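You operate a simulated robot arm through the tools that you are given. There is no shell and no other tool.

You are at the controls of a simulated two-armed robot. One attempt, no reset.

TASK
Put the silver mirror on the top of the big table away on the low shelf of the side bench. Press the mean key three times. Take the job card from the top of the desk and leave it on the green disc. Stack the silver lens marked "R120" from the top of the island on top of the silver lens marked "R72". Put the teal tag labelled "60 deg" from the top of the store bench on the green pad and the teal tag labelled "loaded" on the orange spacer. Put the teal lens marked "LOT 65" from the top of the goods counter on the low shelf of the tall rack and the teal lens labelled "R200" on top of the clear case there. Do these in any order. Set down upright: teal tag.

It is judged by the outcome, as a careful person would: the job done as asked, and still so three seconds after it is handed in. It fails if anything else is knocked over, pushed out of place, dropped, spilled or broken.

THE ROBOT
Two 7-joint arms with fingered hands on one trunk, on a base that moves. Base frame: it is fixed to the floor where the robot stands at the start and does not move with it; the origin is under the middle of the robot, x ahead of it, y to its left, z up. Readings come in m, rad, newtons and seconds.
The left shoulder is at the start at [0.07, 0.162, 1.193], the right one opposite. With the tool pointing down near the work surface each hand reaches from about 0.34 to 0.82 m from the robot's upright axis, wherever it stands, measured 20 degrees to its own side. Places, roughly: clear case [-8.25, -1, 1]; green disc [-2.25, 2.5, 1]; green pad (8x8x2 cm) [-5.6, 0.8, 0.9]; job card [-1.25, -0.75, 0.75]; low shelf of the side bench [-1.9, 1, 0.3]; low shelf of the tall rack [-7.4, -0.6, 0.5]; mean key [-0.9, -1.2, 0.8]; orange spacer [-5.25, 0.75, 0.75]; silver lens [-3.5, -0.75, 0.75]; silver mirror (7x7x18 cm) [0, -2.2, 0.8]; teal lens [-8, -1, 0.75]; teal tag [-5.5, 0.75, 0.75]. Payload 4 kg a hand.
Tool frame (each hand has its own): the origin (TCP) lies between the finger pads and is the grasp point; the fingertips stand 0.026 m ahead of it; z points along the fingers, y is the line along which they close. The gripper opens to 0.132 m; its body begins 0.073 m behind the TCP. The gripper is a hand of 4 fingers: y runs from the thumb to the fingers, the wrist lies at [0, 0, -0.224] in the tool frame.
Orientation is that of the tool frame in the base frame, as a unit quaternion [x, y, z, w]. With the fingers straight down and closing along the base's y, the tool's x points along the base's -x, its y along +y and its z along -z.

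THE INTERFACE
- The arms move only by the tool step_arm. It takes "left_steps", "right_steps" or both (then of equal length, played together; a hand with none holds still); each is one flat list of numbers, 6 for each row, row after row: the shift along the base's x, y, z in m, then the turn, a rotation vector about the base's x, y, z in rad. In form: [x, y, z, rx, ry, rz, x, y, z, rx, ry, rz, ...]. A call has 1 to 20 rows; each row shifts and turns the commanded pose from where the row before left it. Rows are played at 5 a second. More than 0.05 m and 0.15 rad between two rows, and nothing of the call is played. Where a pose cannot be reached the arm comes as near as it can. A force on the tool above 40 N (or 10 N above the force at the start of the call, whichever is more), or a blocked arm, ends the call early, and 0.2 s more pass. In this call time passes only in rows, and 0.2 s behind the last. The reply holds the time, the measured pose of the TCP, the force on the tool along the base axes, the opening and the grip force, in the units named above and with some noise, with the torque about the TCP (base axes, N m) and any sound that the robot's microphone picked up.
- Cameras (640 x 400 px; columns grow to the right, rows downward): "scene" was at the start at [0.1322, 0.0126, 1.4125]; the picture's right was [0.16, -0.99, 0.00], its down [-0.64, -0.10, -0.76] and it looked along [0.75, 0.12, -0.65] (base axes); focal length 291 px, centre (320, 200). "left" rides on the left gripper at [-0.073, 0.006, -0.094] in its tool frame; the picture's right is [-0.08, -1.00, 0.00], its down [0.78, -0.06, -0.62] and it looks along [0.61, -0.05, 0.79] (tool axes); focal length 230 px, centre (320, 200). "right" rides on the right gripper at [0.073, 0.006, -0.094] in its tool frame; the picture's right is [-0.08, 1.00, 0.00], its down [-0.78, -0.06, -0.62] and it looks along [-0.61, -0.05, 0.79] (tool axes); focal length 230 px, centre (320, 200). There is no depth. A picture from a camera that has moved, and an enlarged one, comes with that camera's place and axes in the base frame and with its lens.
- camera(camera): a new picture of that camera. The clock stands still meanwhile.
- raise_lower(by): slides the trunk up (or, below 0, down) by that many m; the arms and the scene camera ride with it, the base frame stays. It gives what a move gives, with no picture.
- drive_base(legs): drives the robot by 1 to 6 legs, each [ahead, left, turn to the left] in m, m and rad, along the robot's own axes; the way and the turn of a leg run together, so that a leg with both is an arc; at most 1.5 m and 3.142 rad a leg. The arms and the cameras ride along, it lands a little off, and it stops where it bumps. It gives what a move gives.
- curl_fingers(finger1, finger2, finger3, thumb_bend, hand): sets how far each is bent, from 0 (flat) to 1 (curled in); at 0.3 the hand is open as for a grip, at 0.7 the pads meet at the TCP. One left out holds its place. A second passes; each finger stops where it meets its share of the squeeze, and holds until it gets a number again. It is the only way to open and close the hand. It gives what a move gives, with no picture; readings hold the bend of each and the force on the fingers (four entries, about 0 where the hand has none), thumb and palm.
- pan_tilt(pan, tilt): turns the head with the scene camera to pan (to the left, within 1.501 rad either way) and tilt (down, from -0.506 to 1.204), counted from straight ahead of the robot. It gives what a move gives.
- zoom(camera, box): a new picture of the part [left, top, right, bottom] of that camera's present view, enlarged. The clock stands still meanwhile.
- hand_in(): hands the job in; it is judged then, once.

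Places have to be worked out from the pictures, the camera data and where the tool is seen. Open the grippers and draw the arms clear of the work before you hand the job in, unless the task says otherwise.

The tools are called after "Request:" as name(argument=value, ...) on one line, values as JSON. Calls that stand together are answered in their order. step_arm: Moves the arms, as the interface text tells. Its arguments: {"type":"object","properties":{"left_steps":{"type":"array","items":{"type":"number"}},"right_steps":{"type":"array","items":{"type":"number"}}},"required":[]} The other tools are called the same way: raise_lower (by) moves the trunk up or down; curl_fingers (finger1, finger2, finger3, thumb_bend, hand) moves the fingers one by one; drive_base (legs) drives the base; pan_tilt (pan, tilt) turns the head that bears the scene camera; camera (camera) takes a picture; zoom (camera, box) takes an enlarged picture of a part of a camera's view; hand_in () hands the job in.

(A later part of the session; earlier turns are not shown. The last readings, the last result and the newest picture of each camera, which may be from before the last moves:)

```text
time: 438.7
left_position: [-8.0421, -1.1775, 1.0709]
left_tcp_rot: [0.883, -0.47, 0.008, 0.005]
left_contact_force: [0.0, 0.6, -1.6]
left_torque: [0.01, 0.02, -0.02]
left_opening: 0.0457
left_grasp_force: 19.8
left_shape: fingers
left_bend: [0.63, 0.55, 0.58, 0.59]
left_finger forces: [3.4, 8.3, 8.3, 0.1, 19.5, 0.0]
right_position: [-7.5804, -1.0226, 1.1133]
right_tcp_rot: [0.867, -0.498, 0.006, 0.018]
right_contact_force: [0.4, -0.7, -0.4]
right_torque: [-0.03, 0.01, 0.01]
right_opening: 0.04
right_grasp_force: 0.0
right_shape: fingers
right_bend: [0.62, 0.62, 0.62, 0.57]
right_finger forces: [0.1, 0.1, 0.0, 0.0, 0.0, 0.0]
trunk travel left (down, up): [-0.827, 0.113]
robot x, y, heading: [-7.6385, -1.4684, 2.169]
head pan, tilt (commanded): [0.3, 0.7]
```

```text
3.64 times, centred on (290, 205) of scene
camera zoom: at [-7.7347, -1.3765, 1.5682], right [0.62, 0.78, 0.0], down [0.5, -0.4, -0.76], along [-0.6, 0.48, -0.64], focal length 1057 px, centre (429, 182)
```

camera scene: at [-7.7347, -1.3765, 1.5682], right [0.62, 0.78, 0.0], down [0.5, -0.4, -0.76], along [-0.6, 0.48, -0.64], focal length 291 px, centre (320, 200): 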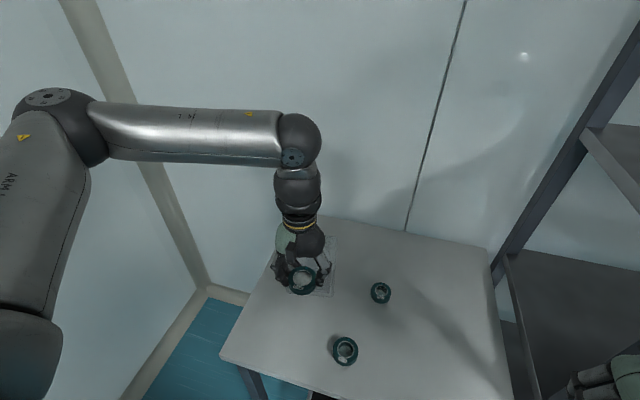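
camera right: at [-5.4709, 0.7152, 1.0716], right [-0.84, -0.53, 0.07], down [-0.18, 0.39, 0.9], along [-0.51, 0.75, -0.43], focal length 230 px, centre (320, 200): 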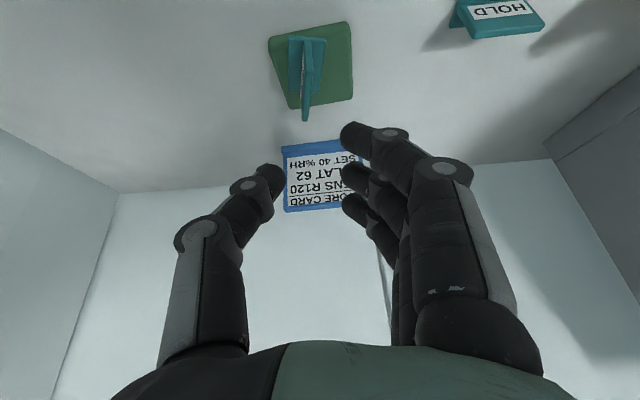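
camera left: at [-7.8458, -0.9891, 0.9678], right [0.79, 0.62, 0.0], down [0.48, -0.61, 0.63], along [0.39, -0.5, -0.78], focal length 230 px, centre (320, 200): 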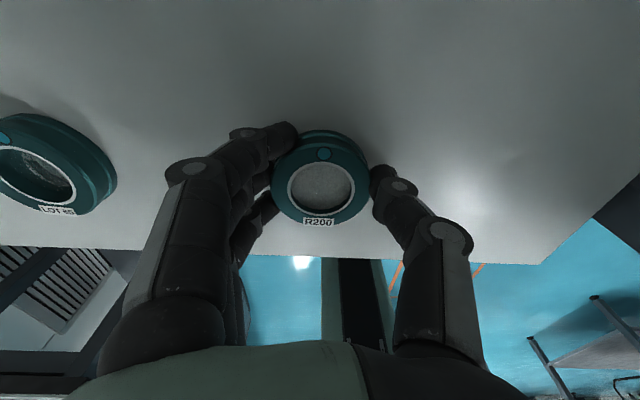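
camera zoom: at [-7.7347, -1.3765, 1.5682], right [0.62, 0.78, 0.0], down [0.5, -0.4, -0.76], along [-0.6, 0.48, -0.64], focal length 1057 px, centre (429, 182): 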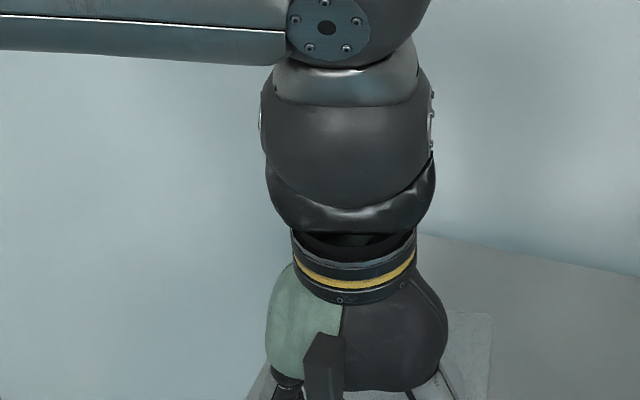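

The hand now hides the case from the head; I move over the case's centre and use the hand camera.

Request:
step_arm(left_steps=[-0.03, 0.0266, 0.01, 0, 0, 0, -0.03, 0.0266, 0.005, 0, 0, 0, -0.03, 0.0266, 0, 0, 0, 0, -0.03, 0.0266, 0, 0, 0, 0])

Request:
camera(camera="left")

Request:
camera(camera="scene")

```text
time: 439.7
left_position: [-8.1612, -1.0692, 1.0852]
left_tcp_rot: [0.882, -0.47, 0.008, 0.005]
left_contact_force: [-0.3, -0.1, -0.7]
left_torque: [-0.02, 0.0, -0.01]
left_opening: 0.0461
left_grasp_force: 19.7
left_shape: fingers
left_bend: [0.63, 0.55, 0.58, 0.59]
left_finger forces: [3.7, 8.3, 8.3, 0.1, 19.4, 0.0]
right_position: [-7.5809, -1.0209, 1.1122]
right_tcp_rot: [0.866, -0.499, 0.006, 0.019]
right_contact_force: [0.4, 0.4, -0.4]
right_torque: [-0.01, 0.01, -0.01]
right_opening: 0.0403
right_grasp_force: 0.0
right_shape: fingers
right_bend: [0.62, 0.62, 0.62, 0.57]
right_finger forces: [0.1, 0.0, 0.0, 0.1, 0.0, 0.0]
trunk travel left (down, up): [-0.827, 0.113]
robot x, y, heading: [-7.6385, -1.4702, 2.173]
head pan, tilt (commanded): [0.3, 0.7]
```

```text
taken
camera left: at [-8.2087, -1.0113, 1.1778], right [0.79, 0.62, 0.0], down [0.48, -0.61, 0.63], along [0.39, -0.5, -0.78], focal length 230 px, centre (320, 200)
```

left: 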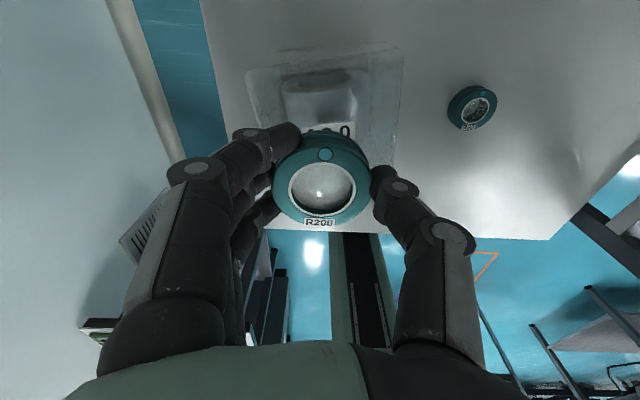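

```text
taken
camera scene: at [-7.735, -1.3744, 1.568], right [0.62, 0.78, 0.0], down [0.5, -0.4, -0.76], along [-0.6, 0.47, -0.65], focal length 291 px, centre (320, 200)
```

scene: 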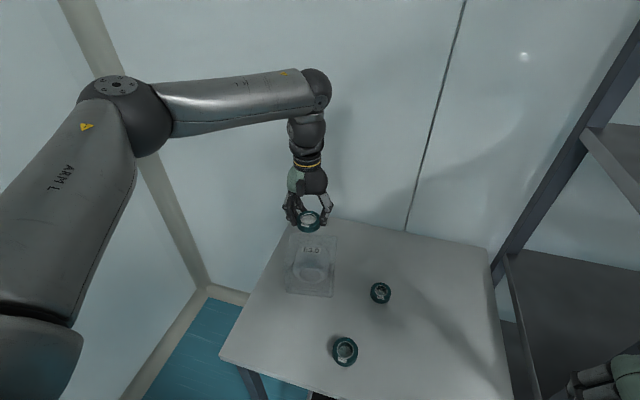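

I zoom on the case and lens from the head to check the alignment.

Request:
zoom(camera="scene", box=[265, 190, 365, 310])

```text
3.33 times, centred on (315, 250) of scene
camera zoom: at [-7.735, -1.3744, 1.568], right [0.62, 0.78, 0.0], down [0.5, -0.4, -0.76], along [-0.6, 0.47, -0.65], focal length 969 px, centre (337, 33)
```

zoom: 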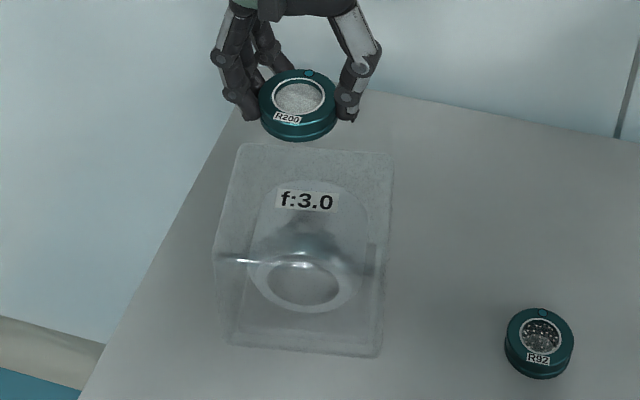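

The lens is above the case's top, about 1 cm too far back. I correct that and lower to about 2 cm above the lid.

Request:
step_arm(left_steps=[0.0045, -0.0066, -0.03, 0, 0, 0, 0, 0, -0.035, 0, 0, 0])

Request:
zoom(camera="scene", box=[265, 190, 365, 310])

Request:
camera(camera="left")

```text
time: 440.3
left_position: [-8.1595, -1.0768, 1.0204]
left_tcp_rot: [0.883, -0.47, 0.007, 0.005]
left_contact_force: [-0.3, 0.1, -0.4]
left_torque: [-0.02, 0.01, -0.02]
left_opening: 0.0458
left_grasp_force: 20.1
left_shape: fingers
left_bend: [0.63, 0.55, 0.58, 0.59]
left_finger forces: [3.6, 8.4, 8.3, 0.1, 19.5, 0.0]
right_position: [-7.5821, -1.0208, 1.112]
right_tcp_rot: [0.867, -0.499, 0.006, 0.019]
right_contact_force: [0.1, 0.0, 0.3]
right_torque: [0.02, -0.01, -0.01]
right_opening: 0.04
right_grasp_force: 0.0
right_shape: fingers
right_bend: [0.62, 0.62, 0.62, 0.57]
right_finger forces: [0.0, 0.0, 0.1, 0.0, 0.0, 0.1]
trunk travel left (down, up): [-0.827, 0.113]
robot x, y, heading: [-7.6382, -1.4688, 2.173]
head pan, tilt (commanded): [0.3, 0.7]
```

```text
3.33 times, centred on (315, 250) of scene
camera zoom: at [-7.736, -1.3748, 1.568], right [0.62, 0.78, 0.0], down [0.51, -0.4, -0.76], along [-0.6, 0.47, -0.65], focal length 969 px, centre (337, 33)
```

zoom: 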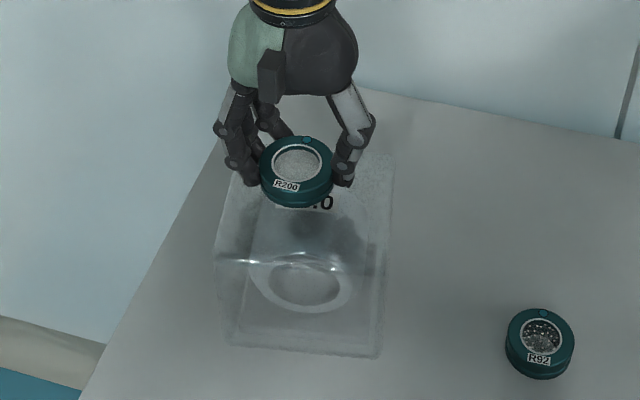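

```text
taken
camera left: at [-8.2056, -1.0183, 1.1124], right [0.78, 0.62, 0.0], down [0.48, -0.61, 0.63], along [0.39, -0.5, -0.78], focal length 230 px, centre (320, 200)
```

left: 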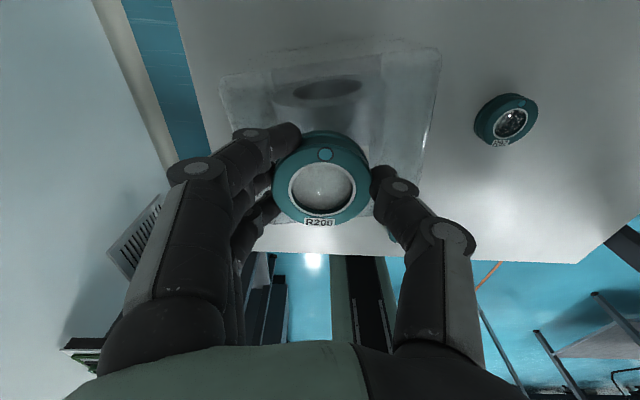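

Now it is about 1 cm too near and 5 mm left; I correct half-way back and lower toward contact.

Request:
step_arm(left_steps=[0.001, 0.0075, -0.012, 0, 0, 0, 0, 0, -0.006, 0, 0, 0])

Request:
step_arm(left_steps=[0, 0, -0.004, 0, 0, 0])

Request:
zoom(camera="scene", box=[265, 200, 365, 300])

```text
time: 440.9
left_position: [-8.1566, -1.0698, 1.0032]
left_tcp_rot: [0.883, -0.47, 0.008, 0.005]
left_contact_force: [-0.1, 0.5, -1.3]
left_torque: [0.0, -0.01, -0.01]
left_opening: 0.0455
left_grasp_force: 19.8
left_shape: fingers
left_bend: [0.63, 0.55, 0.58, 0.59]
left_finger forces: [3.7, 8.2, 8.2, 0.0, 19.5, 0.1]
right_position: [-7.5815, -1.0222, 1.1128]
right_tcp_rot: [0.866, -0.499, 0.005, 0.018]
right_contact_force: [-0.4, 0.1, 0.0]
right_torque: [-0.01, 0.0, 0.03]
right_opening: 0.0402
right_grasp_force: 0.1
right_shape: fingers
right_bend: [0.62, 0.62, 0.62, 0.57]
right_finger forces: [0.1, 0.1, 0.0, 0.0, 0.0, 0.0]
trunk travel left (down, up): [-0.827, 0.113]
robot x, y, heading: [-7.6363, -1.4685, 2.171]
head pan, tilt (commanded): [0.3, 0.7]
```

```text
time: 441.3
left_position: [-8.1549, -1.0695, 0.9992]
left_tcp_rot: [0.882, -0.471, 0.006, 0.005]
left_contact_force: [0.3, -0.5, 2.9]
left_torque: [0.0, -0.08, 0.01]
left_opening: 0.0458
left_grasp_force: 20.4
left_shape: fingers
left_bend: [0.63, 0.55, 0.58, 0.59]
left_finger forces: [3.7, 8.4, 8.9, 0.0, 19.6, 0.0]
right_position: [-7.5812, -1.0222, 1.1121]
right_tcp_rot: [0.867, -0.498, 0.006, 0.018]
right_contact_force: [-0.4, 0.0, 0.3]
right_torque: [0.01, -0.01, -0.04]
right_opening: 0.0404
right_grasp_force: 0.0
right_shape: fingers
right_bend: [0.62, 0.62, 0.62, 0.57]
right_finger forces: [0.0, 0.0, 0.0, 0.0, 0.1, 0.1]
trunk travel left (down, up): [-0.827, 0.113]
robot x, y, heading: [-7.6406, -1.4696, 2.168]
head pan, tilt (commanded): [0.3, 0.7]
```

```text
4.00 times, centred on (315, 250) of scene
camera zoom: at [-7.7345, -1.3766, 1.5683], right [0.62, 0.78, 0.0], down [0.5, -0.4, -0.76], along [-0.6, 0.48, -0.64], focal length 1162 px, centre (340, 0)
```

zoom: 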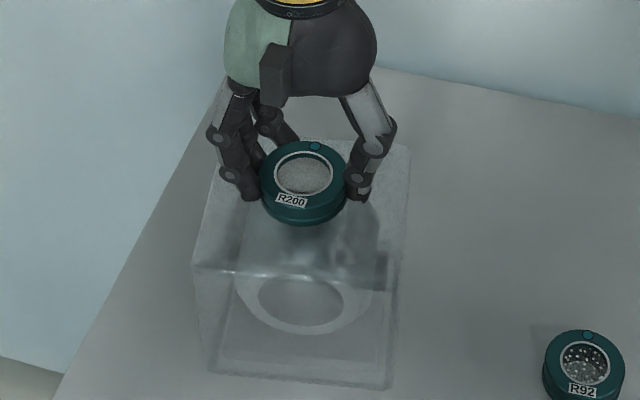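

R200 touches the lid (3 N), centred on it. I seat it with 2 mm more and release.

Request:
step_arm(left_steps=[0, 0, -0.002, 0, 0, 0])

Request:
curl_fingers(hand="left", finger1=0.47, finger2=0.47, finger3=0.47, thumb_bend=0.47)

Request:
zoom(camera="scene", box=[265, 200, 365, 300])

```text
time: 441.7
left_position: [-8.1563, -1.0704, 0.998]
left_tcp_rot: [0.882, -0.471, 0.005, 0.004]
left_contact_force: [-1.6, -1.1, 12.5]
left_torque: [-0.03, 0.0, -0.01]
left_opening: 0.0452
left_grasp_force: 22.0
left_shape: fingers
left_bend: [0.63, 0.55, 0.58, 0.6]
left_finger forces: [4.3, 9.3, 9.5, 0.0, 20.2, 0.0]
right_position: [-7.5798, -1.023, 1.1127]
right_tcp_rot: [0.867, -0.499, 0.004, 0.018]
right_contact_force: [-0.2, -0.5, -1.1]
right_torque: [0.0, 0.02, -0.01]
right_opening: 0.0402
right_grasp_force: 0.1
right_shape: fingers
right_bend: [0.62, 0.62, 0.62, 0.57]
right_finger forces: [0.0, 0.0, 0.0, 0.0, 0.1, 0.0]
trunk travel left (down, up): [-0.827, 0.113]
robot x, y, heading: [-7.6373, -1.4681, 2.17]
head pan, tilt (commanded): [0.3, 0.7]
```

```text
time: 442.7
left_position: [-8.1549, -1.0698, 0.9972]
left_tcp_rot: [0.883, -0.47, 0.005, 0.003]
left_contact_force: [-3.8, 1.7, 15.5]
left_torque: [0.35, -0.09, 0.06]
left_opening: 0.0751
left_grasp_force: 7.7
left_shape: fingers
left_bend: [0.49, 0.47, 0.47, 0.48]
left_finger forces: [4.2, 0.0, 0.0, 0.0, 10.9, 0.0]
right_position: [-7.5802, -1.0232, 1.1137]
right_tcp_rot: [0.867, -0.499, 0.004, 0.018]
right_contact_force: [-0.5, 0.3, -0.3]
right_torque: [-0.04, 0.0, 0.0]
right_opening: 0.0404
right_grasp_force: 0.0
right_shape: fingers
right_bend: [0.62, 0.62, 0.62, 0.57]
right_finger forces: [0.0, 0.1, 0.0, 0.0, 0.0, 0.0]
trunk travel left (down, up): [-0.827, 0.113]
robot x, y, heading: [-7.6398, -1.4694, 2.17]
head pan, tilt (commanded): [0.3, 0.7]
```

```text
4.00 times, centred on (315, 250) of scene
camera zoom: at [-7.7335, -1.3777, 1.5684], right [0.62, 0.78, 0.0], down [0.5, -0.4, -0.77], along [-0.6, 0.48, -0.64], focal length 1162 px, centre (340, 0)
```

zoom: 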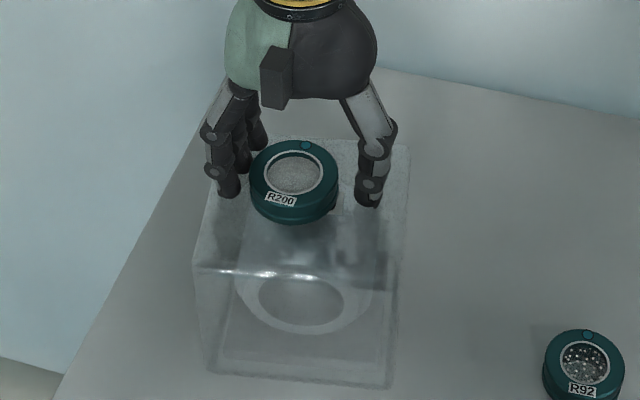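

R200 sits on the case; the fingertips lightly press the lid as they open. I lift straight up.

Request:
step_arm(left_steps=[0, 0, 0.02, 0, 0, 0, 0, 0, 0.04, 0, 0, 0, 0, 0, 0.045, 0, 0, 0, 0.01, -0.012, 0.03, 0, 0, 0, 0.025, -0.03, 0.01, 0, 0, 0, 0.025, -0.03, 0, 0, 0, 0])

Request:
zoom(camera="scene", box=[255, 190, 375, 310])

Request:
camera(camera="scene")

```text
time: 444.1
left_position: [-8.0944, -1.1435, 1.1428]
left_tcp_rot: [0.883, -0.47, 0.007, 0.004]
left_contact_force: [0.3, -0.2, 0.1]
left_torque: [0.04, 0.02, 0.0]
left_opening: 0.0796
left_grasp_force: 0.1
left_shape: fingers
left_bend: [0.47, 0.47, 0.47, 0.47]
left_finger forces: [0.0, 0.0, 0.0, 0.0, 0.0, 0.0]
right_position: [-7.5797, -1.0234, 1.1135]
right_tcp_rot: [0.867, -0.498, 0.004, 0.018]
right_contact_force: [0.3, 0.4, 0.0]
right_torque: [0.0, 0.02, 0.03]
right_opening: 0.0402
right_grasp_force: 0.0
right_shape: fingers
right_bend: [0.62, 0.62, 0.62, 0.57]
right_finger forces: [0.1, 0.1, 0.0, 0.1, 0.1, 0.0]
trunk travel left (down, up): [-0.827, 0.113]
robot x, y, heading: [-7.6378, -1.4721, 2.166]
head pan, tilt (commanded): [0.3, 0.7]
```

```text
3.33 times, centred on (315, 250) of scene
camera zoom: at [-7.7342, -1.3783, 1.5683], right [0.62, 0.78, 0.0], down [0.5, -0.4, -0.77], along [-0.6, 0.48, -0.64], focal length 969 px, centre (337, 33)
```

zoom: 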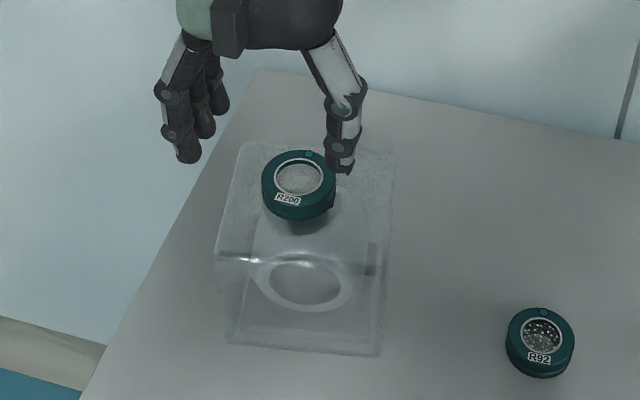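

```text
taken
camera scene: at [-7.7342, -1.3783, 1.5683], right [0.62, 0.78, 0.0], down [0.5, -0.4, -0.77], along [-0.6, 0.48, -0.64], focal length 291 px, centre (320, 200)
```

scene: 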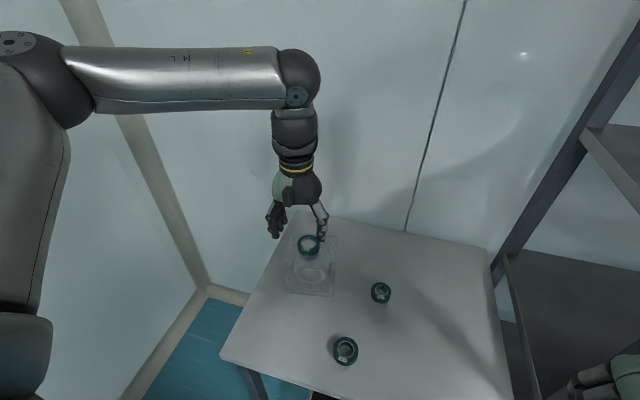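

R200 rests on the clear case. Before picking LOT 65, I look at the tall rack's shelves to plan the placement.

Request:
pan_tilt(pan=-0.7, tilt=0.7)

Request:
camera(camera="scene")

Request:
pan_tilt(pan=-1.0, tilt=0.9)

Request:
camera(camera="scene")

```text
time: 445.4
left_position: [-8.0955, -1.1417, 1.1425]
left_tcp_rot: [0.882, -0.471, 0.008, 0.006]
left_contact_force: [-0.2, 0.6, 0.6]
left_torque: [-0.01, -0.01, -0.02]
left_opening: 0.08
left_grasp_force: 0.2
left_shape: fingers
left_bend: [0.47, 0.47, 0.47, 0.47]
left_finger forces: [0.0, 0.0, 0.1, 0.0, 0.0, 0.1]
right_position: [-7.5803, -1.0229, 1.1131]
right_tcp_rot: [0.867, -0.499, 0.006, 0.018]
right_contact_force: [-0.5, 0.8, -0.2]
right_torque: [-0.03, -0.02, -0.03]
right_opening: 0.0399
right_grasp_force: 0.0
right_shape: fingers
right_bend: [0.62, 0.62, 0.62, 0.57]
right_finger forces: [0.1, 0.0, 0.0, 0.1, 0.0, 0.1]
trunk travel left (down, up): [-0.827, 0.113]
robot x, y, heading: [-7.6386, -1.4695, 2.169]
head pan, tilt (commanded): [-0.7, 0.7]
```

```text
taken
camera scene: at [-7.6597, -1.3449, 1.5682], right [0.99, -0.1, 0.0], down [-0.06, -0.64, -0.76], along [0.08, 0.76, -0.64], focal length 291 px, centre (320, 200)
```

scene: 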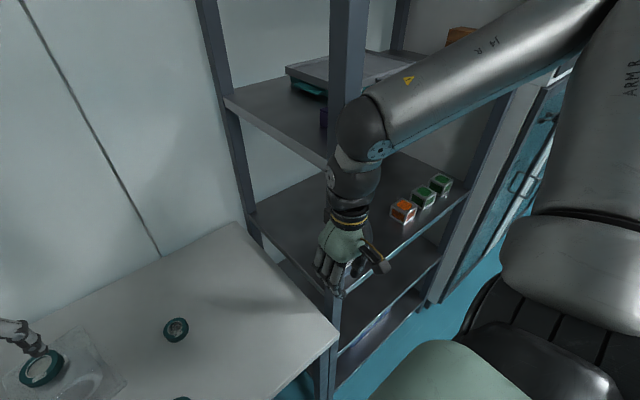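

```text
time: 446.2
left_position: [-8.095, -1.1417, 1.1411]
left_tcp_rot: [0.883, -0.47, 0.007, 0.005]
left_contact_force: [0.4, 1.2, 0.1]
left_torque: [-0.03, 0.02, -0.02]
left_opening: 0.0798
left_grasp_force: 0.0
left_shape: fingers
left_bend: [0.47, 0.47, 0.47, 0.47]
left_finger forces: [0.0, 0.0, 0.1, 0.0, 0.0, 0.0]
right_position: [-7.5807, -1.0225, 1.1123]
right_tcp_rot: [0.867, -0.499, 0.005, 0.018]
right_contact_force: [0.2, -0.1, 0.1]
right_torque: [0.04, 0.01, 0.01]
right_opening: 0.0403
right_grasp_force: 0.1
right_shape: fingers
right_bend: [0.62, 0.62, 0.62, 0.57]
right_finger forces: [0.0, 0.0, 0.0, 0.1, 0.0, 0.0]
trunk travel left (down, up): [-0.827, 0.113]
robot x, y, heading: [-7.6389, -1.4683, 2.169]
head pan, tilt (commanded): [-1.0, 0.901]
```

```text
taken
camera scene: at [-7.6388, -1.3597, 1.5521], right [0.92, -0.39, 0.0], down [-0.3, -0.72, -0.62], along [0.24, 0.57, -0.78], focal length 291 px, centre (320, 200)
```

scene: 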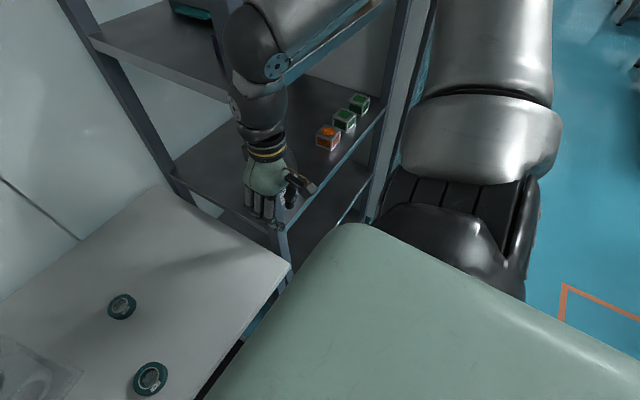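

Triangulating the rack's front post gives shelf heights of about 1.26, 0.83 and 0.44 m, so the low shelf has ample clearance. I back up a little to pick LOT 65 with a slight forward tilt.

Request:
drive_base(legs=[[-0.18, 0, 0], [0, -0.1, 0]])

Request:
pan_tilt(pan=0.3, tilt=0.7)

Request:
step_arm(left_steps=[0, 0, 0, 0.108, 0.0734, 0, 0, 0, 0, 0.108, 0.0734, 0, 0, 0, 0, 0.072, 0.049, 0])

Request:
camera(camera="scene")

Request:
camera(camera="left")

```text
time: 448.4
left_position: [-7.9148, -1.2398, 1.1409]
left_tcp_rot: [0.882, -0.471, 0.008, 0.003]
left_contact_force: [0.3, -0.6, 0.1]
left_torque: [0.03, -0.01, 0.0]
left_opening: 0.0799
left_grasp_force: 0.0
left_shape: fingers
left_bend: [0.47, 0.47, 0.47, 0.47]
left_finger forces: [0.1, 0.1, 0.0, 0.0, 0.0, 0.0]
right_position: [-7.4, -1.1183, 1.1143]
right_tcp_rot: [0.867, -0.498, 0.005, 0.017]
right_contact_force: [-0.2, -0.3, 0.6]
right_torque: [0.03, -0.01, 0.0]
right_opening: 0.0401
right_grasp_force: 0.0
right_shape: fingers
right_bend: [0.62, 0.62, 0.62, 0.57]
right_finger forces: [0.0, 0.1, 0.1, 0.1, 0.2, 0.1]
trunk travel left (down, up): [-0.827, 0.113]
robot x, y, heading: [-7.4528, -1.5651, 2.171]
head pan, tilt (commanded): [-1.0, 0.901]
```

```text
time: 449.9
left_position: [-7.9123, -1.2371, 1.1415]
left_tcp_rot: [0.883, -0.47, 0.007, 0.005]
left_contact_force: [0.2, -0.8, 0.7]
left_torque: [-0.02, -0.01, 0.0]
left_opening: 0.0796
left_grasp_force: 0.1
left_shape: fingers
left_bend: [0.47, 0.47, 0.47, 0.47]
left_finger forces: [0.0, 0.1, 0.0, 0.0, 0.1, 0.0]
right_position: [-7.3967, -1.1158, 1.1128]
right_tcp_rot: [0.867, -0.498, 0.005, 0.018]
right_contact_force: [-0.5, 1.0, 0.0]
right_torque: [0.02, 0.0, -0.02]
right_opening: 0.0401
right_grasp_force: 0.0
right_shape: fingers
right_bend: [0.62, 0.62, 0.62, 0.57]
right_finger forces: [0.0, 0.0, 0.2, 0.0, 0.1, 0.0]
trunk travel left (down, up): [-0.827, 0.113]
robot x, y, heading: [-7.4559, -1.564, 2.167]
head pan, tilt (commanded): [0.3, 0.7]
```

```text
time: 450.7
left_position: [-7.9121, -1.2373, 1.1412]
left_tcp_rot: [0.871, -0.463, -0.146, -0.075]
left_contact_force: [0.0, 0.0, 0.5]
left_torque: [-0.01, 0.0, 0.01]
left_opening: 0.0797
left_grasp_force: 0.1
left_shape: fingers
left_bend: [0.47, 0.47, 0.47, 0.47]
left_finger forces: [0.0, 0.1, 0.0, 0.1, 0.0, 0.1]
right_position: [-7.3967, -1.1159, 1.1133]
right_tcp_rot: [0.867, -0.498, 0.006, 0.018]
right_contact_force: [0.1, 0.5, 0.4]
right_torque: [0.0, -0.01, 0.01]
right_opening: 0.04
right_grasp_force: 0.0
right_shape: fingers
right_bend: [0.62, 0.62, 0.62, 0.57]
right_finger forces: [0.0, 0.1, 0.0, 0.1, 0.1, 0.1]
trunk travel left (down, up): [-0.827, 0.113]
robot x, y, heading: [-7.4564, -1.5636, 2.169]
head pan, tilt (commanded): [0.3, 0.7]
```

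```text
taken
camera scene: at [-7.5521, -1.4707, 1.5682], right [0.62, 0.78, 0.0], down [0.5, -0.4, -0.76], along [-0.6, 0.48, -0.64], focal length 291 px, centre (320, 200)
```

scene: 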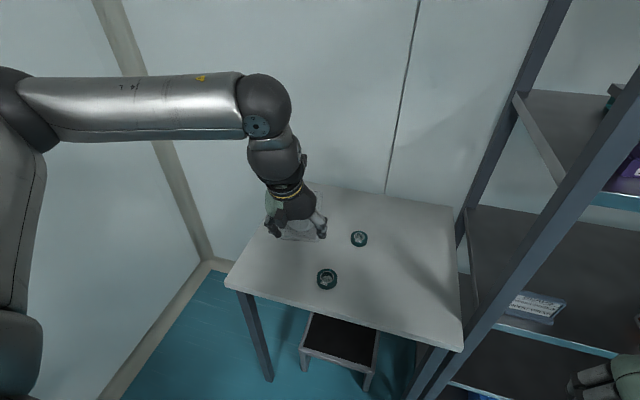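

```text
taken
camera left: at [-7.9393, -1.2088, 1.2537], right [0.79, 0.62, 0.02], down [0.58, -0.75, 0.33], along [0.22, -0.24, -0.94], focal length 230 px, centre (320, 200)
```

left: 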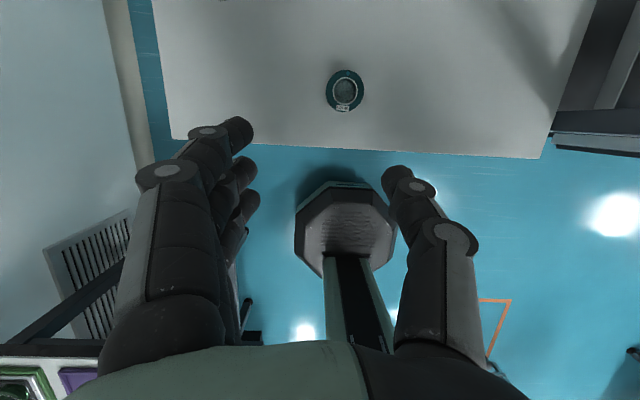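

LOT 65 at (-7.935,-1.140). The hand is tilted 20°; I move to a hover point above it.

Request:
step_arm(left_steps=[0, 0.013, -0.037, 0, 0, 0, 0, 0.013, -0.037, 0, 0, 0, 0, 0.013, -0.037, 0, 0, 0, 0, 0.013, -0.037, 0, 0, 0, 0, 0.0123, -0.036, 0, 0, 0])

Request:
curl_fingers(hand="left", finger1=0.44, finger2=0.44, finger3=0.44, thumb_bend=0.44)

Request:
camera(camera="left")

```text
time: 451.9
left_position: [-7.9124, -1.1731, 0.9576]
left_tcp_rot: [0.871, -0.464, -0.145, -0.076]
left_contact_force: [-0.7, -0.1, 0.7]
left_torque: [-0.03, 0.02, 0.0]
left_opening: 0.08
left_grasp_force: 0.0
left_shape: fingers
left_bend: [0.47, 0.47, 0.47, 0.47]
left_finger forces: [0.0, 0.1, 0.1, 0.0, 0.0, 0.0]
right_position: [-7.3991, -1.1158, 1.1113]
right_tcp_rot: [0.867, -0.498, 0.006, 0.019]
right_contact_force: [0.0, 0.1, 0.0]
right_torque: [0.0, 0.0, -0.03]
right_opening: 0.0403
right_grasp_force: 0.0
right_shape: fingers
right_bend: [0.62, 0.62, 0.62, 0.57]
right_finger forces: [0.1, 0.0, 0.0, 0.0, 0.0, 0.1]
trunk travel left (down, up): [-0.827, 0.113]
robot x, y, heading: [-7.4552, -1.5653, 2.169]
head pan, tilt (commanded): [0.3, 0.7]
```

```text
time: 452.9
left_position: [-7.9125, -1.1723, 0.9572]
left_tcp_rot: [0.87, -0.464, -0.146, -0.077]
left_contact_force: [0.3, -0.3, -0.6]
left_torque: [-0.02, 0.01, 0.0]
left_opening: 0.0899
left_grasp_force: 0.0
left_shape: fingers
left_bend: [0.44, 0.44, 0.44, 0.44]
left_finger forces: [0.0, 0.0, 0.0, 0.1, 0.1, 0.1]
right_position: [-7.3994, -1.116, 1.1116]
right_tcp_rot: [0.867, -0.497, 0.006, 0.018]
right_contact_force: [-1.1, -0.2, 1.3]
right_torque: [0.0, 0.02, 0.0]
right_opening: 0.0397
right_grasp_force: 0.1
right_shape: fingers
right_bend: [0.62, 0.62, 0.62, 0.57]
right_finger forces: [0.0, 0.0, 0.0, 0.1, 0.0, 0.0]
trunk travel left (down, up): [-0.827, 0.113]
robot x, y, heading: [-7.4576, -1.5688, 2.164]
head pan, tilt (commanded): [0.3, 0.7]
```

```text
taken
camera left: at [-7.9388, -1.1449, 1.0696], right [0.79, 0.62, 0.02], down [0.58, -0.75, 0.33], along [0.22, -0.25, -0.94], focal length 230 px, centre (320, 200)
```

left: 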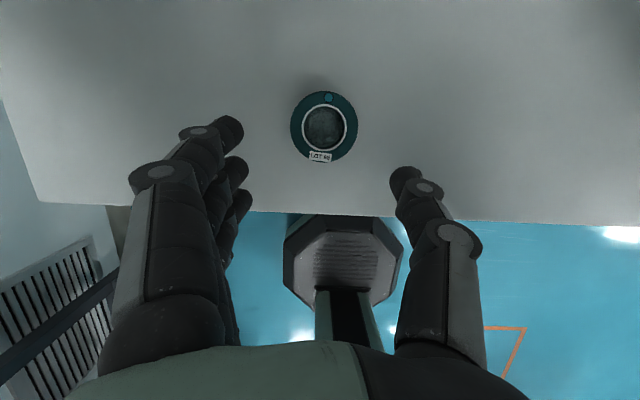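

LOT 65 is nearly on the hand's axis. I make a small correction and advance to grasp height.

Request:
step_arm(left_steps=[-0.0044, 0.0086, -0.038, 0, 0, 0, -0.0044, 0.0087, -0.036, 0, 0, 0])

Request:
camera(camera="left")

```text
time: 453.5
left_position: [-7.9234, -1.1565, 0.8815]
left_tcp_rot: [0.871, -0.463, -0.147, -0.076]
left_contact_force: [0.1, 1.1, 0.2]
left_torque: [0.0, 0.0, 0.01]
left_opening: 0.0897
left_grasp_force: 0.0
left_shape: fingers
left_bend: [0.44, 0.44, 0.44, 0.44]
left_finger forces: [0.1, 0.1, 0.1, 0.1, 0.1, 0.0]
right_position: [-7.3995, -1.115, 1.1128]
right_tcp_rot: [0.867, -0.498, 0.005, 0.018]
right_contact_force: [0.1, 0.6, -0.3]
right_torque: [0.02, -0.02, -0.02]
right_opening: 0.0401
right_grasp_force: 0.1
right_shape: fingers
right_bend: [0.62, 0.62, 0.62, 0.57]
right_finger forces: [0.1, 0.0, 0.0, 0.0, 0.0, 0.1]
trunk travel left (down, up): [-0.827, 0.113]
robot x, y, heading: [-7.4569, -1.5576, 2.171]
head pan, tilt (commanded): [0.3, 0.7]
```

```text
taken
camera left: at [-7.949, -1.127, 0.9942], right [0.79, 0.62, 0.02], down [0.58, -0.75, 0.33], along [0.22, -0.25, -0.94], focal length 230 px, centre (320, 200)
```

left: 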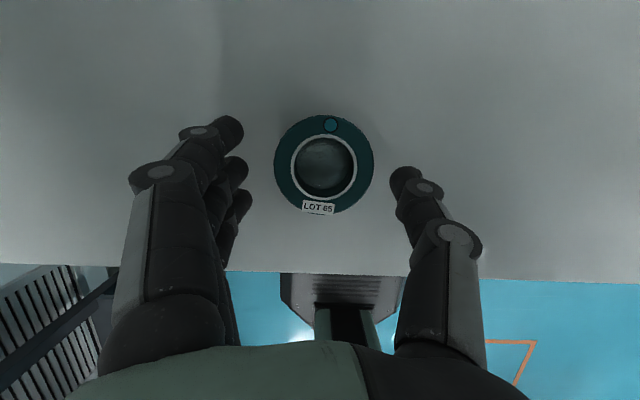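

Well centred. I close on LOT 65.

Request:
curl_fingers(hand="left", finger1=0.66, finger2=0.66, finger3=0.66, thumb_bend=0.66)

Request:
camera(camera="left")

```text
time: 454.5
left_position: [-7.922, -1.156, 0.8826]
left_tcp_rot: [0.871, -0.463, -0.146, -0.076]
left_contact_force: [0.0, 0.4, 0.8]
left_torque: [-0.01, -0.03, 0.0]
left_opening: 0.0499
left_grasp_force: 16.1
left_shape: fingers
left_bend: [0.6, 0.54, 0.61, 0.59]
left_finger forces: [4.5, 8.3, 3.3, 0.1, 15.6, 0.0]
right_position: [-7.3987, -1.115, 1.1124]
right_tcp_rot: [0.867, -0.498, 0.005, 0.019]
right_contact_force: [-0.3, 0.5, -0.6]
right_torque: [-0.01, 0.02, -0.02]
right_opening: 0.0401
right_grasp_force: 0.0
right_shape: fingers
right_bend: [0.62, 0.62, 0.62, 0.57]
right_finger forces: [0.1, 0.1, 0.0, 0.0, 0.0, 0.1]
trunk travel left (down, up): [-0.827, 0.113]
robot x, y, heading: [-7.4575, -1.5662, 2.17]
head pan, tilt (commanded): [0.3, 0.7]
```

```text
taken
camera left: at [-7.9484, -1.1277, 0.9947], right [0.79, 0.62, 0.02], down [0.58, -0.75, 0.33], along [0.22, -0.25, -0.94], focal length 230 px, centre (320, 200)
```

left: 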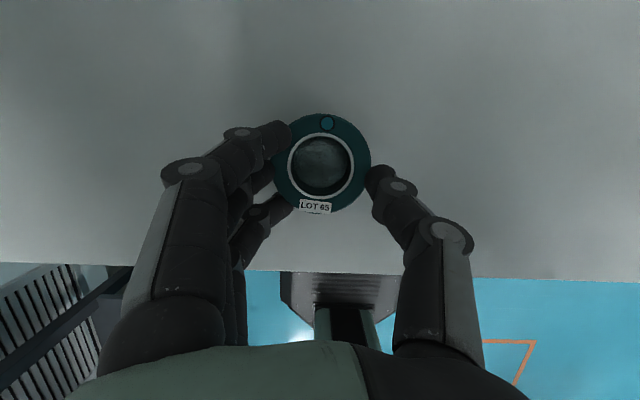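

LOT 65 is held with all fingers. I lift it, draw the hand in, and drive along to stand in front of the rack.

Request:
step_arm(left_steps=[0, 0, 0.03, 0, 0, 0, 0, 0, 0.045, 0, 0, 0, 0.01, -0.015, 0.045, 0, 0, 0, 0.022, -0.033, 0.02, 0, 0, 0, 0.022, -0.033, 0.02, 0, 0, 0, 0.022, -0.033, 0.02, 0, 0, 0])

Request:
drive_base(legs=[[0, -0.7, 0]])

Request:
pan_tilt(pan=0.1, tilt=0.8)

Request:
camera(camera="scene")

Request:
camera(camera="left")

```text
time: 455.9
left_position: [-7.8441, -1.2718, 1.0628]
left_tcp_rot: [0.871, -0.463, -0.146, -0.076]
left_contact_force: [0.3, 0.6, 0.1]
left_torque: [-0.03, 0.03, 0.02]
left_opening: 0.0497
left_grasp_force: 15.5
left_shape: fingers
left_bend: [0.6, 0.54, 0.61, 0.59]
left_finger forces: [4.4, 8.4, 3.2, 0.0, 15.3, 0.0]
right_position: [-7.3967, -1.1165, 1.1133]
right_tcp_rot: [0.867, -0.498, 0.005, 0.019]
right_contact_force: [-0.1, 0.6, -0.3]
right_torque: [-0.02, 0.03, 0.0]
right_opening: 0.0403
right_grasp_force: 0.1
right_shape: fingers
right_bend: [0.62, 0.62, 0.62, 0.57]
right_finger forces: [0.0, 0.0, 0.0, 0.0, 0.0, 0.1]
trunk travel left (down, up): [-0.827, 0.113]
robot x, y, heading: [-7.4592, -1.5652, 2.168]
head pan, tilt (commanded): [0.3, 0.7]
```

```text
time: 459.7
left_position: [-7.2747, -0.877, 1.0617]
left_tcp_rot: [0.873, -0.459, -0.147, -0.076]
left_contact_force: [0.3, 0.2, -0.3]
left_torque: [0.0, 0.01, -0.06]
left_opening: 0.0496
left_grasp_force: 15.3
left_shape: fingers
left_bend: [0.6, 0.54, 0.61, 0.59]
left_finger forces: [4.4, 8.3, 3.1, 0.1, 15.3, 0.0]
right_position: [-6.8294, -0.7196, 1.1123]
right_tcp_rot: [0.869, -0.494, 0.006, 0.019]
right_contact_force: [-0.7, -0.5, -0.9]
right_torque: [0.0, -0.04, 0.04]
right_opening: 0.04
right_grasp_force: 0.0
right_shape: fingers
right_bend: [0.62, 0.62, 0.62, 0.57]
right_finger forces: [0.0, 0.1, 0.0, 0.0, 0.2, 0.0]
trunk travel left (down, up): [-0.827, 0.113]
robot x, y, heading: [-6.8787, -1.1636, 2.179]
head pan, tilt (commanded): [0.3, 0.7]
```

```text
time: 460.5
left_position: [-7.2726, -0.8753, 1.0623]
left_tcp_rot: [0.873, -0.459, -0.147, -0.075]
left_contact_force: [0.8, -0.2, -0.6]
left_torque: [-0.07, -0.01, 0.01]
left_opening: 0.0496
left_grasp_force: 15.4
left_shape: fingers
left_bend: [0.6, 0.54, 0.61, 0.59]
left_finger forces: [4.3, 8.3, 3.2, 0.0, 15.3, 0.0]
right_position: [-6.8274, -0.7182, 1.1126]
right_tcp_rot: [0.869, -0.494, 0.006, 0.018]
right_contact_force: [0.6, -0.4, 0.5]
right_torque: [-0.02, 0.01, 0.0]
right_opening: 0.04
right_grasp_force: 0.1
right_shape: fingers
right_bend: [0.62, 0.62, 0.62, 0.57]
right_finger forces: [0.1, 0.0, 0.0, 0.0, 0.0, 0.0]
trunk travel left (down, up): [-0.827, 0.113]
robot x, y, heading: [-6.8809, -1.1668, 2.18]
head pan, tilt (commanded): [0.099, 0.799]
```

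```text
taken
camera scene: at [-6.9632, -1.0655, 1.56], right [0.76, 0.65, 0.0], down [0.47, -0.54, -0.7], along [-0.45, 0.53, -0.72], focal length 291 px, centre (320, 200)
```

scene: 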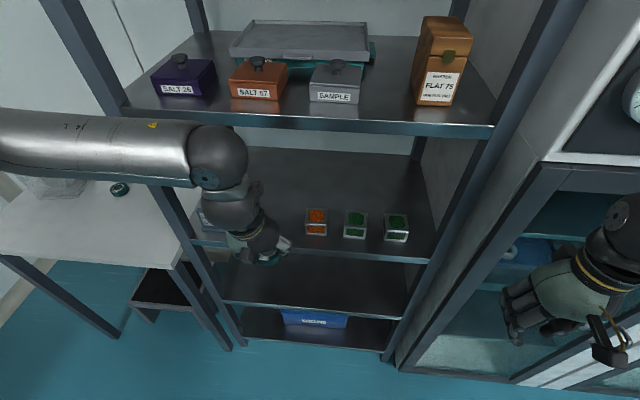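

```text
taken
camera left: at [-7.3004, -0.8481, 1.1752], right [0.78, 0.63, 0.02], down [0.59, -0.74, 0.33], along [0.22, -0.24, -0.94], focal length 230 px, centre (320, 200)
```

left: 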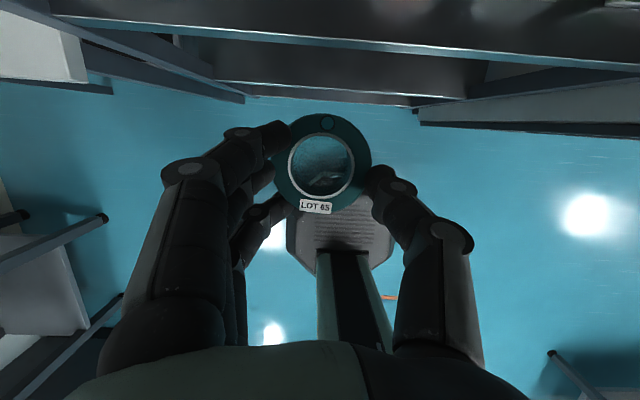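

The rack's shelves are at about z 1.25, 0.82, 0.42 and near the floor; the low shelf at ~0.42 is empty. The left hand with LOT 65 hangs 0.1 m clear of the rack's front, so I lower the trunk in two steps.

Request:
raise_lower(by=-0.4)

Request:
camera(camera="scene")

Request:
camera(camera="left")

```text
time: 464.3
left_position: [-7.2724, -0.8772, 0.6629]
left_tcp_rot: [0.873, -0.459, -0.148, -0.075]
left_contact_force: [0.3, 0.0, -0.4]
left_torque: [-0.03, -0.02, 0.0]
left_opening: 0.0494
left_grasp_force: 16.2
left_shape: fingers
left_bend: [0.6, 0.54, 0.61, 0.59]
left_finger forces: [4.3, 8.3, 3.2, 0.0, 15.3, 0.1]
right_position: [-6.8276, -0.7181, 0.7127]
right_tcp_rot: [0.869, -0.495, 0.006, 0.018]
right_contact_force: [-0.4, -0.4, -0.2]
right_torque: [-0.05, -0.02, -0.02]
right_opening: 0.0401
right_grasp_force: 0.1
right_shape: fingers
right_bend: [0.62, 0.62, 0.62, 0.57]
right_finger forces: [0.0, 0.0, 0.0, 0.1, 0.0, 0.1]
trunk travel left (down, up): [-0.427, 0.513]
robot x, y, heading: [-6.8807, -1.166, 2.179]
head pan, tilt (commanded): [0.099, 0.799]
```

```text
taken
camera scene: at [-6.9634, -1.0659, 1.16], right [0.76, 0.65, 0.0], down [0.47, -0.54, -0.7], along [-0.45, 0.53, -0.72], focal length 291 px, centre (320, 200)
```

scene: 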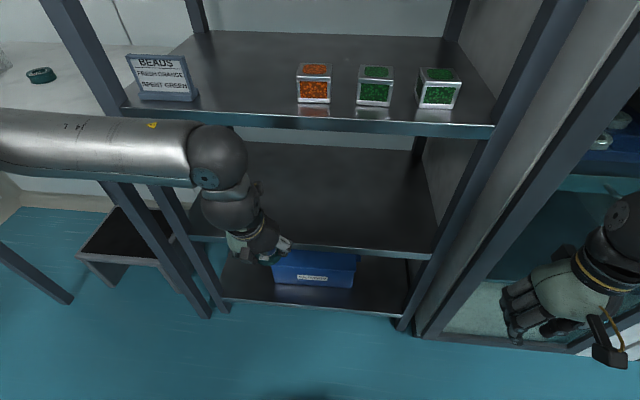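

```text
taken
camera left: at [-7.3005, -0.8484, 0.7752], right [0.78, 0.63, 0.02], down [0.59, -0.74, 0.33], along [0.22, -0.24, -0.94], focal length 230 px, centre (320, 200)
```

left: 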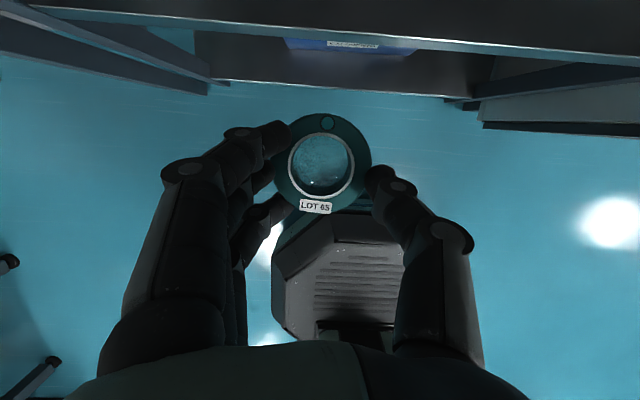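

Comparing the two heights gives the rack front at 0.58 m ahead and the low shelf at z≈0.507 (next shelf ≈0.885). I lower the trunk another 8.5 cm so the lens is about 2 cm above the low shelf level.

Request:
raise_lower(by=-0.085)

Request:
pan_tilt(pan=0.2, tilt=0.6)

Request:
camera(camera="scene")

Request:
camera(camera="left")

```text
time: 465.5
left_position: [-7.2743, -0.8765, 0.578]
left_tcp_rot: [0.873, -0.459, -0.147, -0.075]
left_contact_force: [-0.2, 0.2, -1.5]
left_torque: [-0.01, 0.02, -0.02]
left_opening: 0.0499
left_grasp_force: 15.1
left_shape: fingers
left_bend: [0.6, 0.54, 0.61, 0.59]
left_finger forces: [4.5, 8.3, 3.1, 0.0, 15.3, 0.0]
right_position: [-6.8268, -0.7205, 0.6268]
right_tcp_rot: [0.869, -0.494, 0.004, 0.018]
right_contact_force: [0.3, 0.3, 0.3]
right_torque: [0.0, 0.0, 0.02]
right_opening: 0.04
right_grasp_force: 0.0
right_shape: fingers
right_bend: [0.62, 0.62, 0.62, 0.57]
right_finger forces: [0.1, 0.1, 0.0, 0.0, 0.0, 0.1]
trunk travel left (down, up): [-0.342, 0.598]
robot x, y, heading: [-6.8767, -1.1675, 2.176]
head pan, tilt (commanded): [0.099, 0.799]
```

```text
time: 466.2
left_position: [-7.2724, -0.8771, 0.5776]
left_tcp_rot: [0.873, -0.459, -0.147, -0.076]
left_contact_force: [0.2, 0.6, -0.3]
left_torque: [0.0, -0.02, -0.01]
left_opening: 0.0495
left_grasp_force: 15.5
left_shape: fingers
left_bend: [0.6, 0.54, 0.61, 0.59]
left_finger forces: [4.4, 8.2, 3.1, 0.1, 15.3, 0.0]
right_position: [-6.8273, -0.7194, 0.6278]
right_tcp_rot: [0.869, -0.494, 0.005, 0.019]
right_contact_force: [-0.8, 0.4, 0.1]
right_torque: [0.0, 0.03, -0.02]
right_opening: 0.0401
right_grasp_force: 0.0
right_shape: fingers
right_bend: [0.62, 0.62, 0.62, 0.57]
right_finger forces: [0.1, 0.1, 0.0, 0.0, 0.0, 0.1]
trunk travel left (down, up): [-0.342, 0.598]
robot x, y, heading: [-6.8822, -1.1691, 2.181]
head pan, tilt (commanded): [0.201, 0.6]
```

```text
taken
camera scene: at [-6.9749, -1.0661, 1.0918], right [0.69, 0.72, 0.0], down [0.41, -0.39, -0.82], along [-0.6, 0.57, -0.57], focal length 291 px, centre (320, 200)
```

scene: 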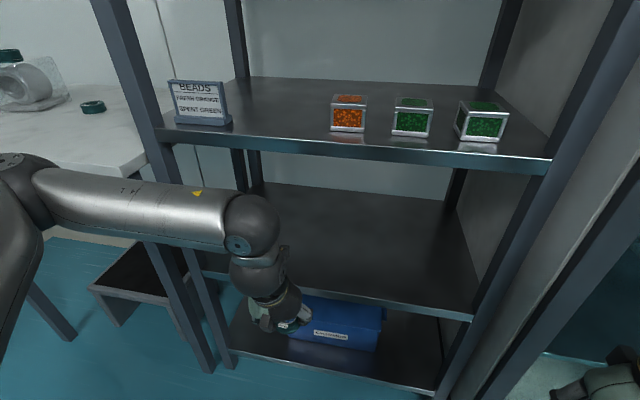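

```text
taken
camera left: at [-7.3005, -0.8483, 0.6901], right [0.78, 0.63, 0.02], down [0.59, -0.74, 0.33], along [0.22, -0.24, -0.94], focal length 230 px, centre (320, 200)
```

left: 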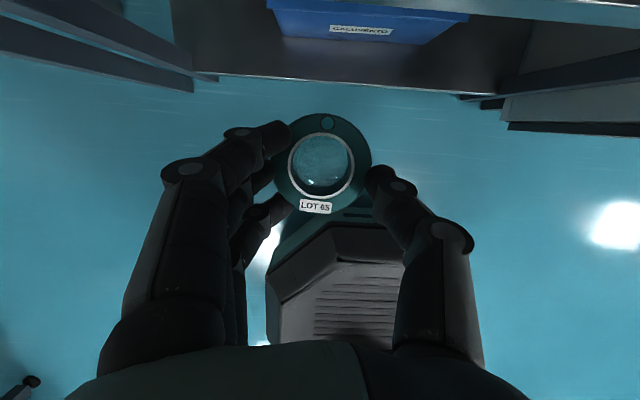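

The shelf's exact height is still uncertain by a few centimetres, so I will find it by touch: raise the lens 4.5 cm, move it forward so only its front part is over the shelf edge, then lower until it touches.

Request:
step_arm(left_steps=[0, 0, 0.045, 0, 0, 0, -0.022, 0.0314, 0, 0, 0, 0, -0.022, 0.0314, 0, 0, 0, 0, -0.022, 0.0314, 0, 0, 0, 0])

Request:
camera(camera="scene")

Request:
camera(camera="left")

```text
time: 467.2
left_position: [-7.3393, -0.7828, 0.6211]
left_tcp_rot: [0.873, -0.458, -0.146, -0.075]
left_contact_force: [-0.2, -0.5, -0.6]
left_torque: [0.01, 0.01, 0.02]
left_opening: 0.0493
left_grasp_force: 15.3
left_shape: fingers
left_bend: [0.6, 0.54, 0.61, 0.59]
left_finger forces: [4.4, 8.3, 3.1, 0.1, 15.3, 0.1]
right_position: [-6.8275, -0.7183, 0.6268]
right_tcp_rot: [0.869, -0.494, 0.006, 0.018]
right_contact_force: [0.9, -0.1, 1.4]
right_torque: [0.03, -0.03, 0.01]
right_opening: 0.04
right_grasp_force: 0.0
right_shape: fingers
right_bend: [0.62, 0.62, 0.62, 0.57]
right_finger forces: [0.1, 0.0, 0.0, 0.0, 0.0, 0.0]
trunk travel left (down, up): [-0.342, 0.598]
robot x, y, heading: [-6.8811, -1.1649, 2.178]
head pan, tilt (commanded): [0.201, 0.6]
```

```text
taken
camera scene: at [-6.9753, -1.0656, 1.0917], right [0.69, 0.72, 0.0], down [0.41, -0.39, -0.82], along [-0.6, 0.57, -0.57], focal length 291 px, centre (320, 200)
```

scene: 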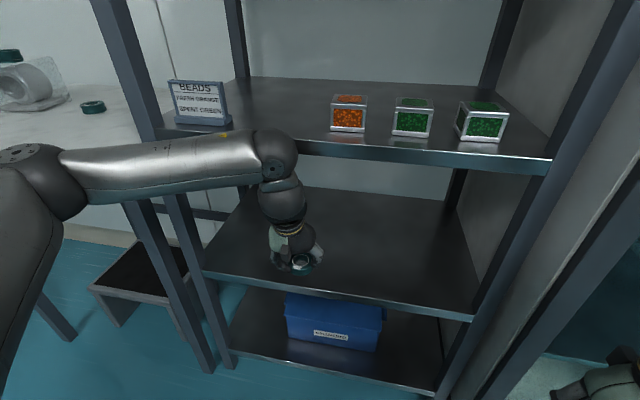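

```text
taken
camera left: at [-7.3668, -0.7535, 0.7343], right [0.78, 0.63, 0.02], down [0.59, -0.74, 0.33], along [0.22, -0.24, -0.94], focal length 230 px, centre (320, 200)
```

left: 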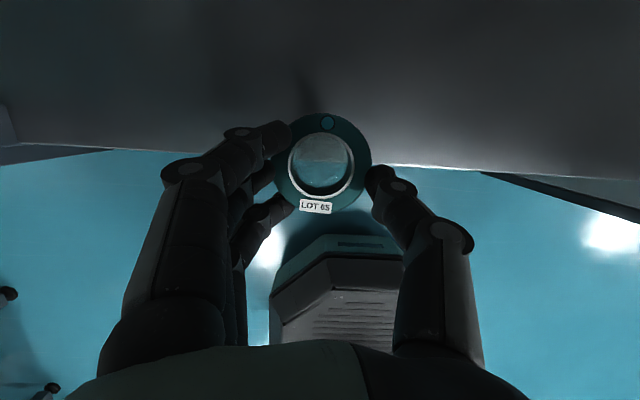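

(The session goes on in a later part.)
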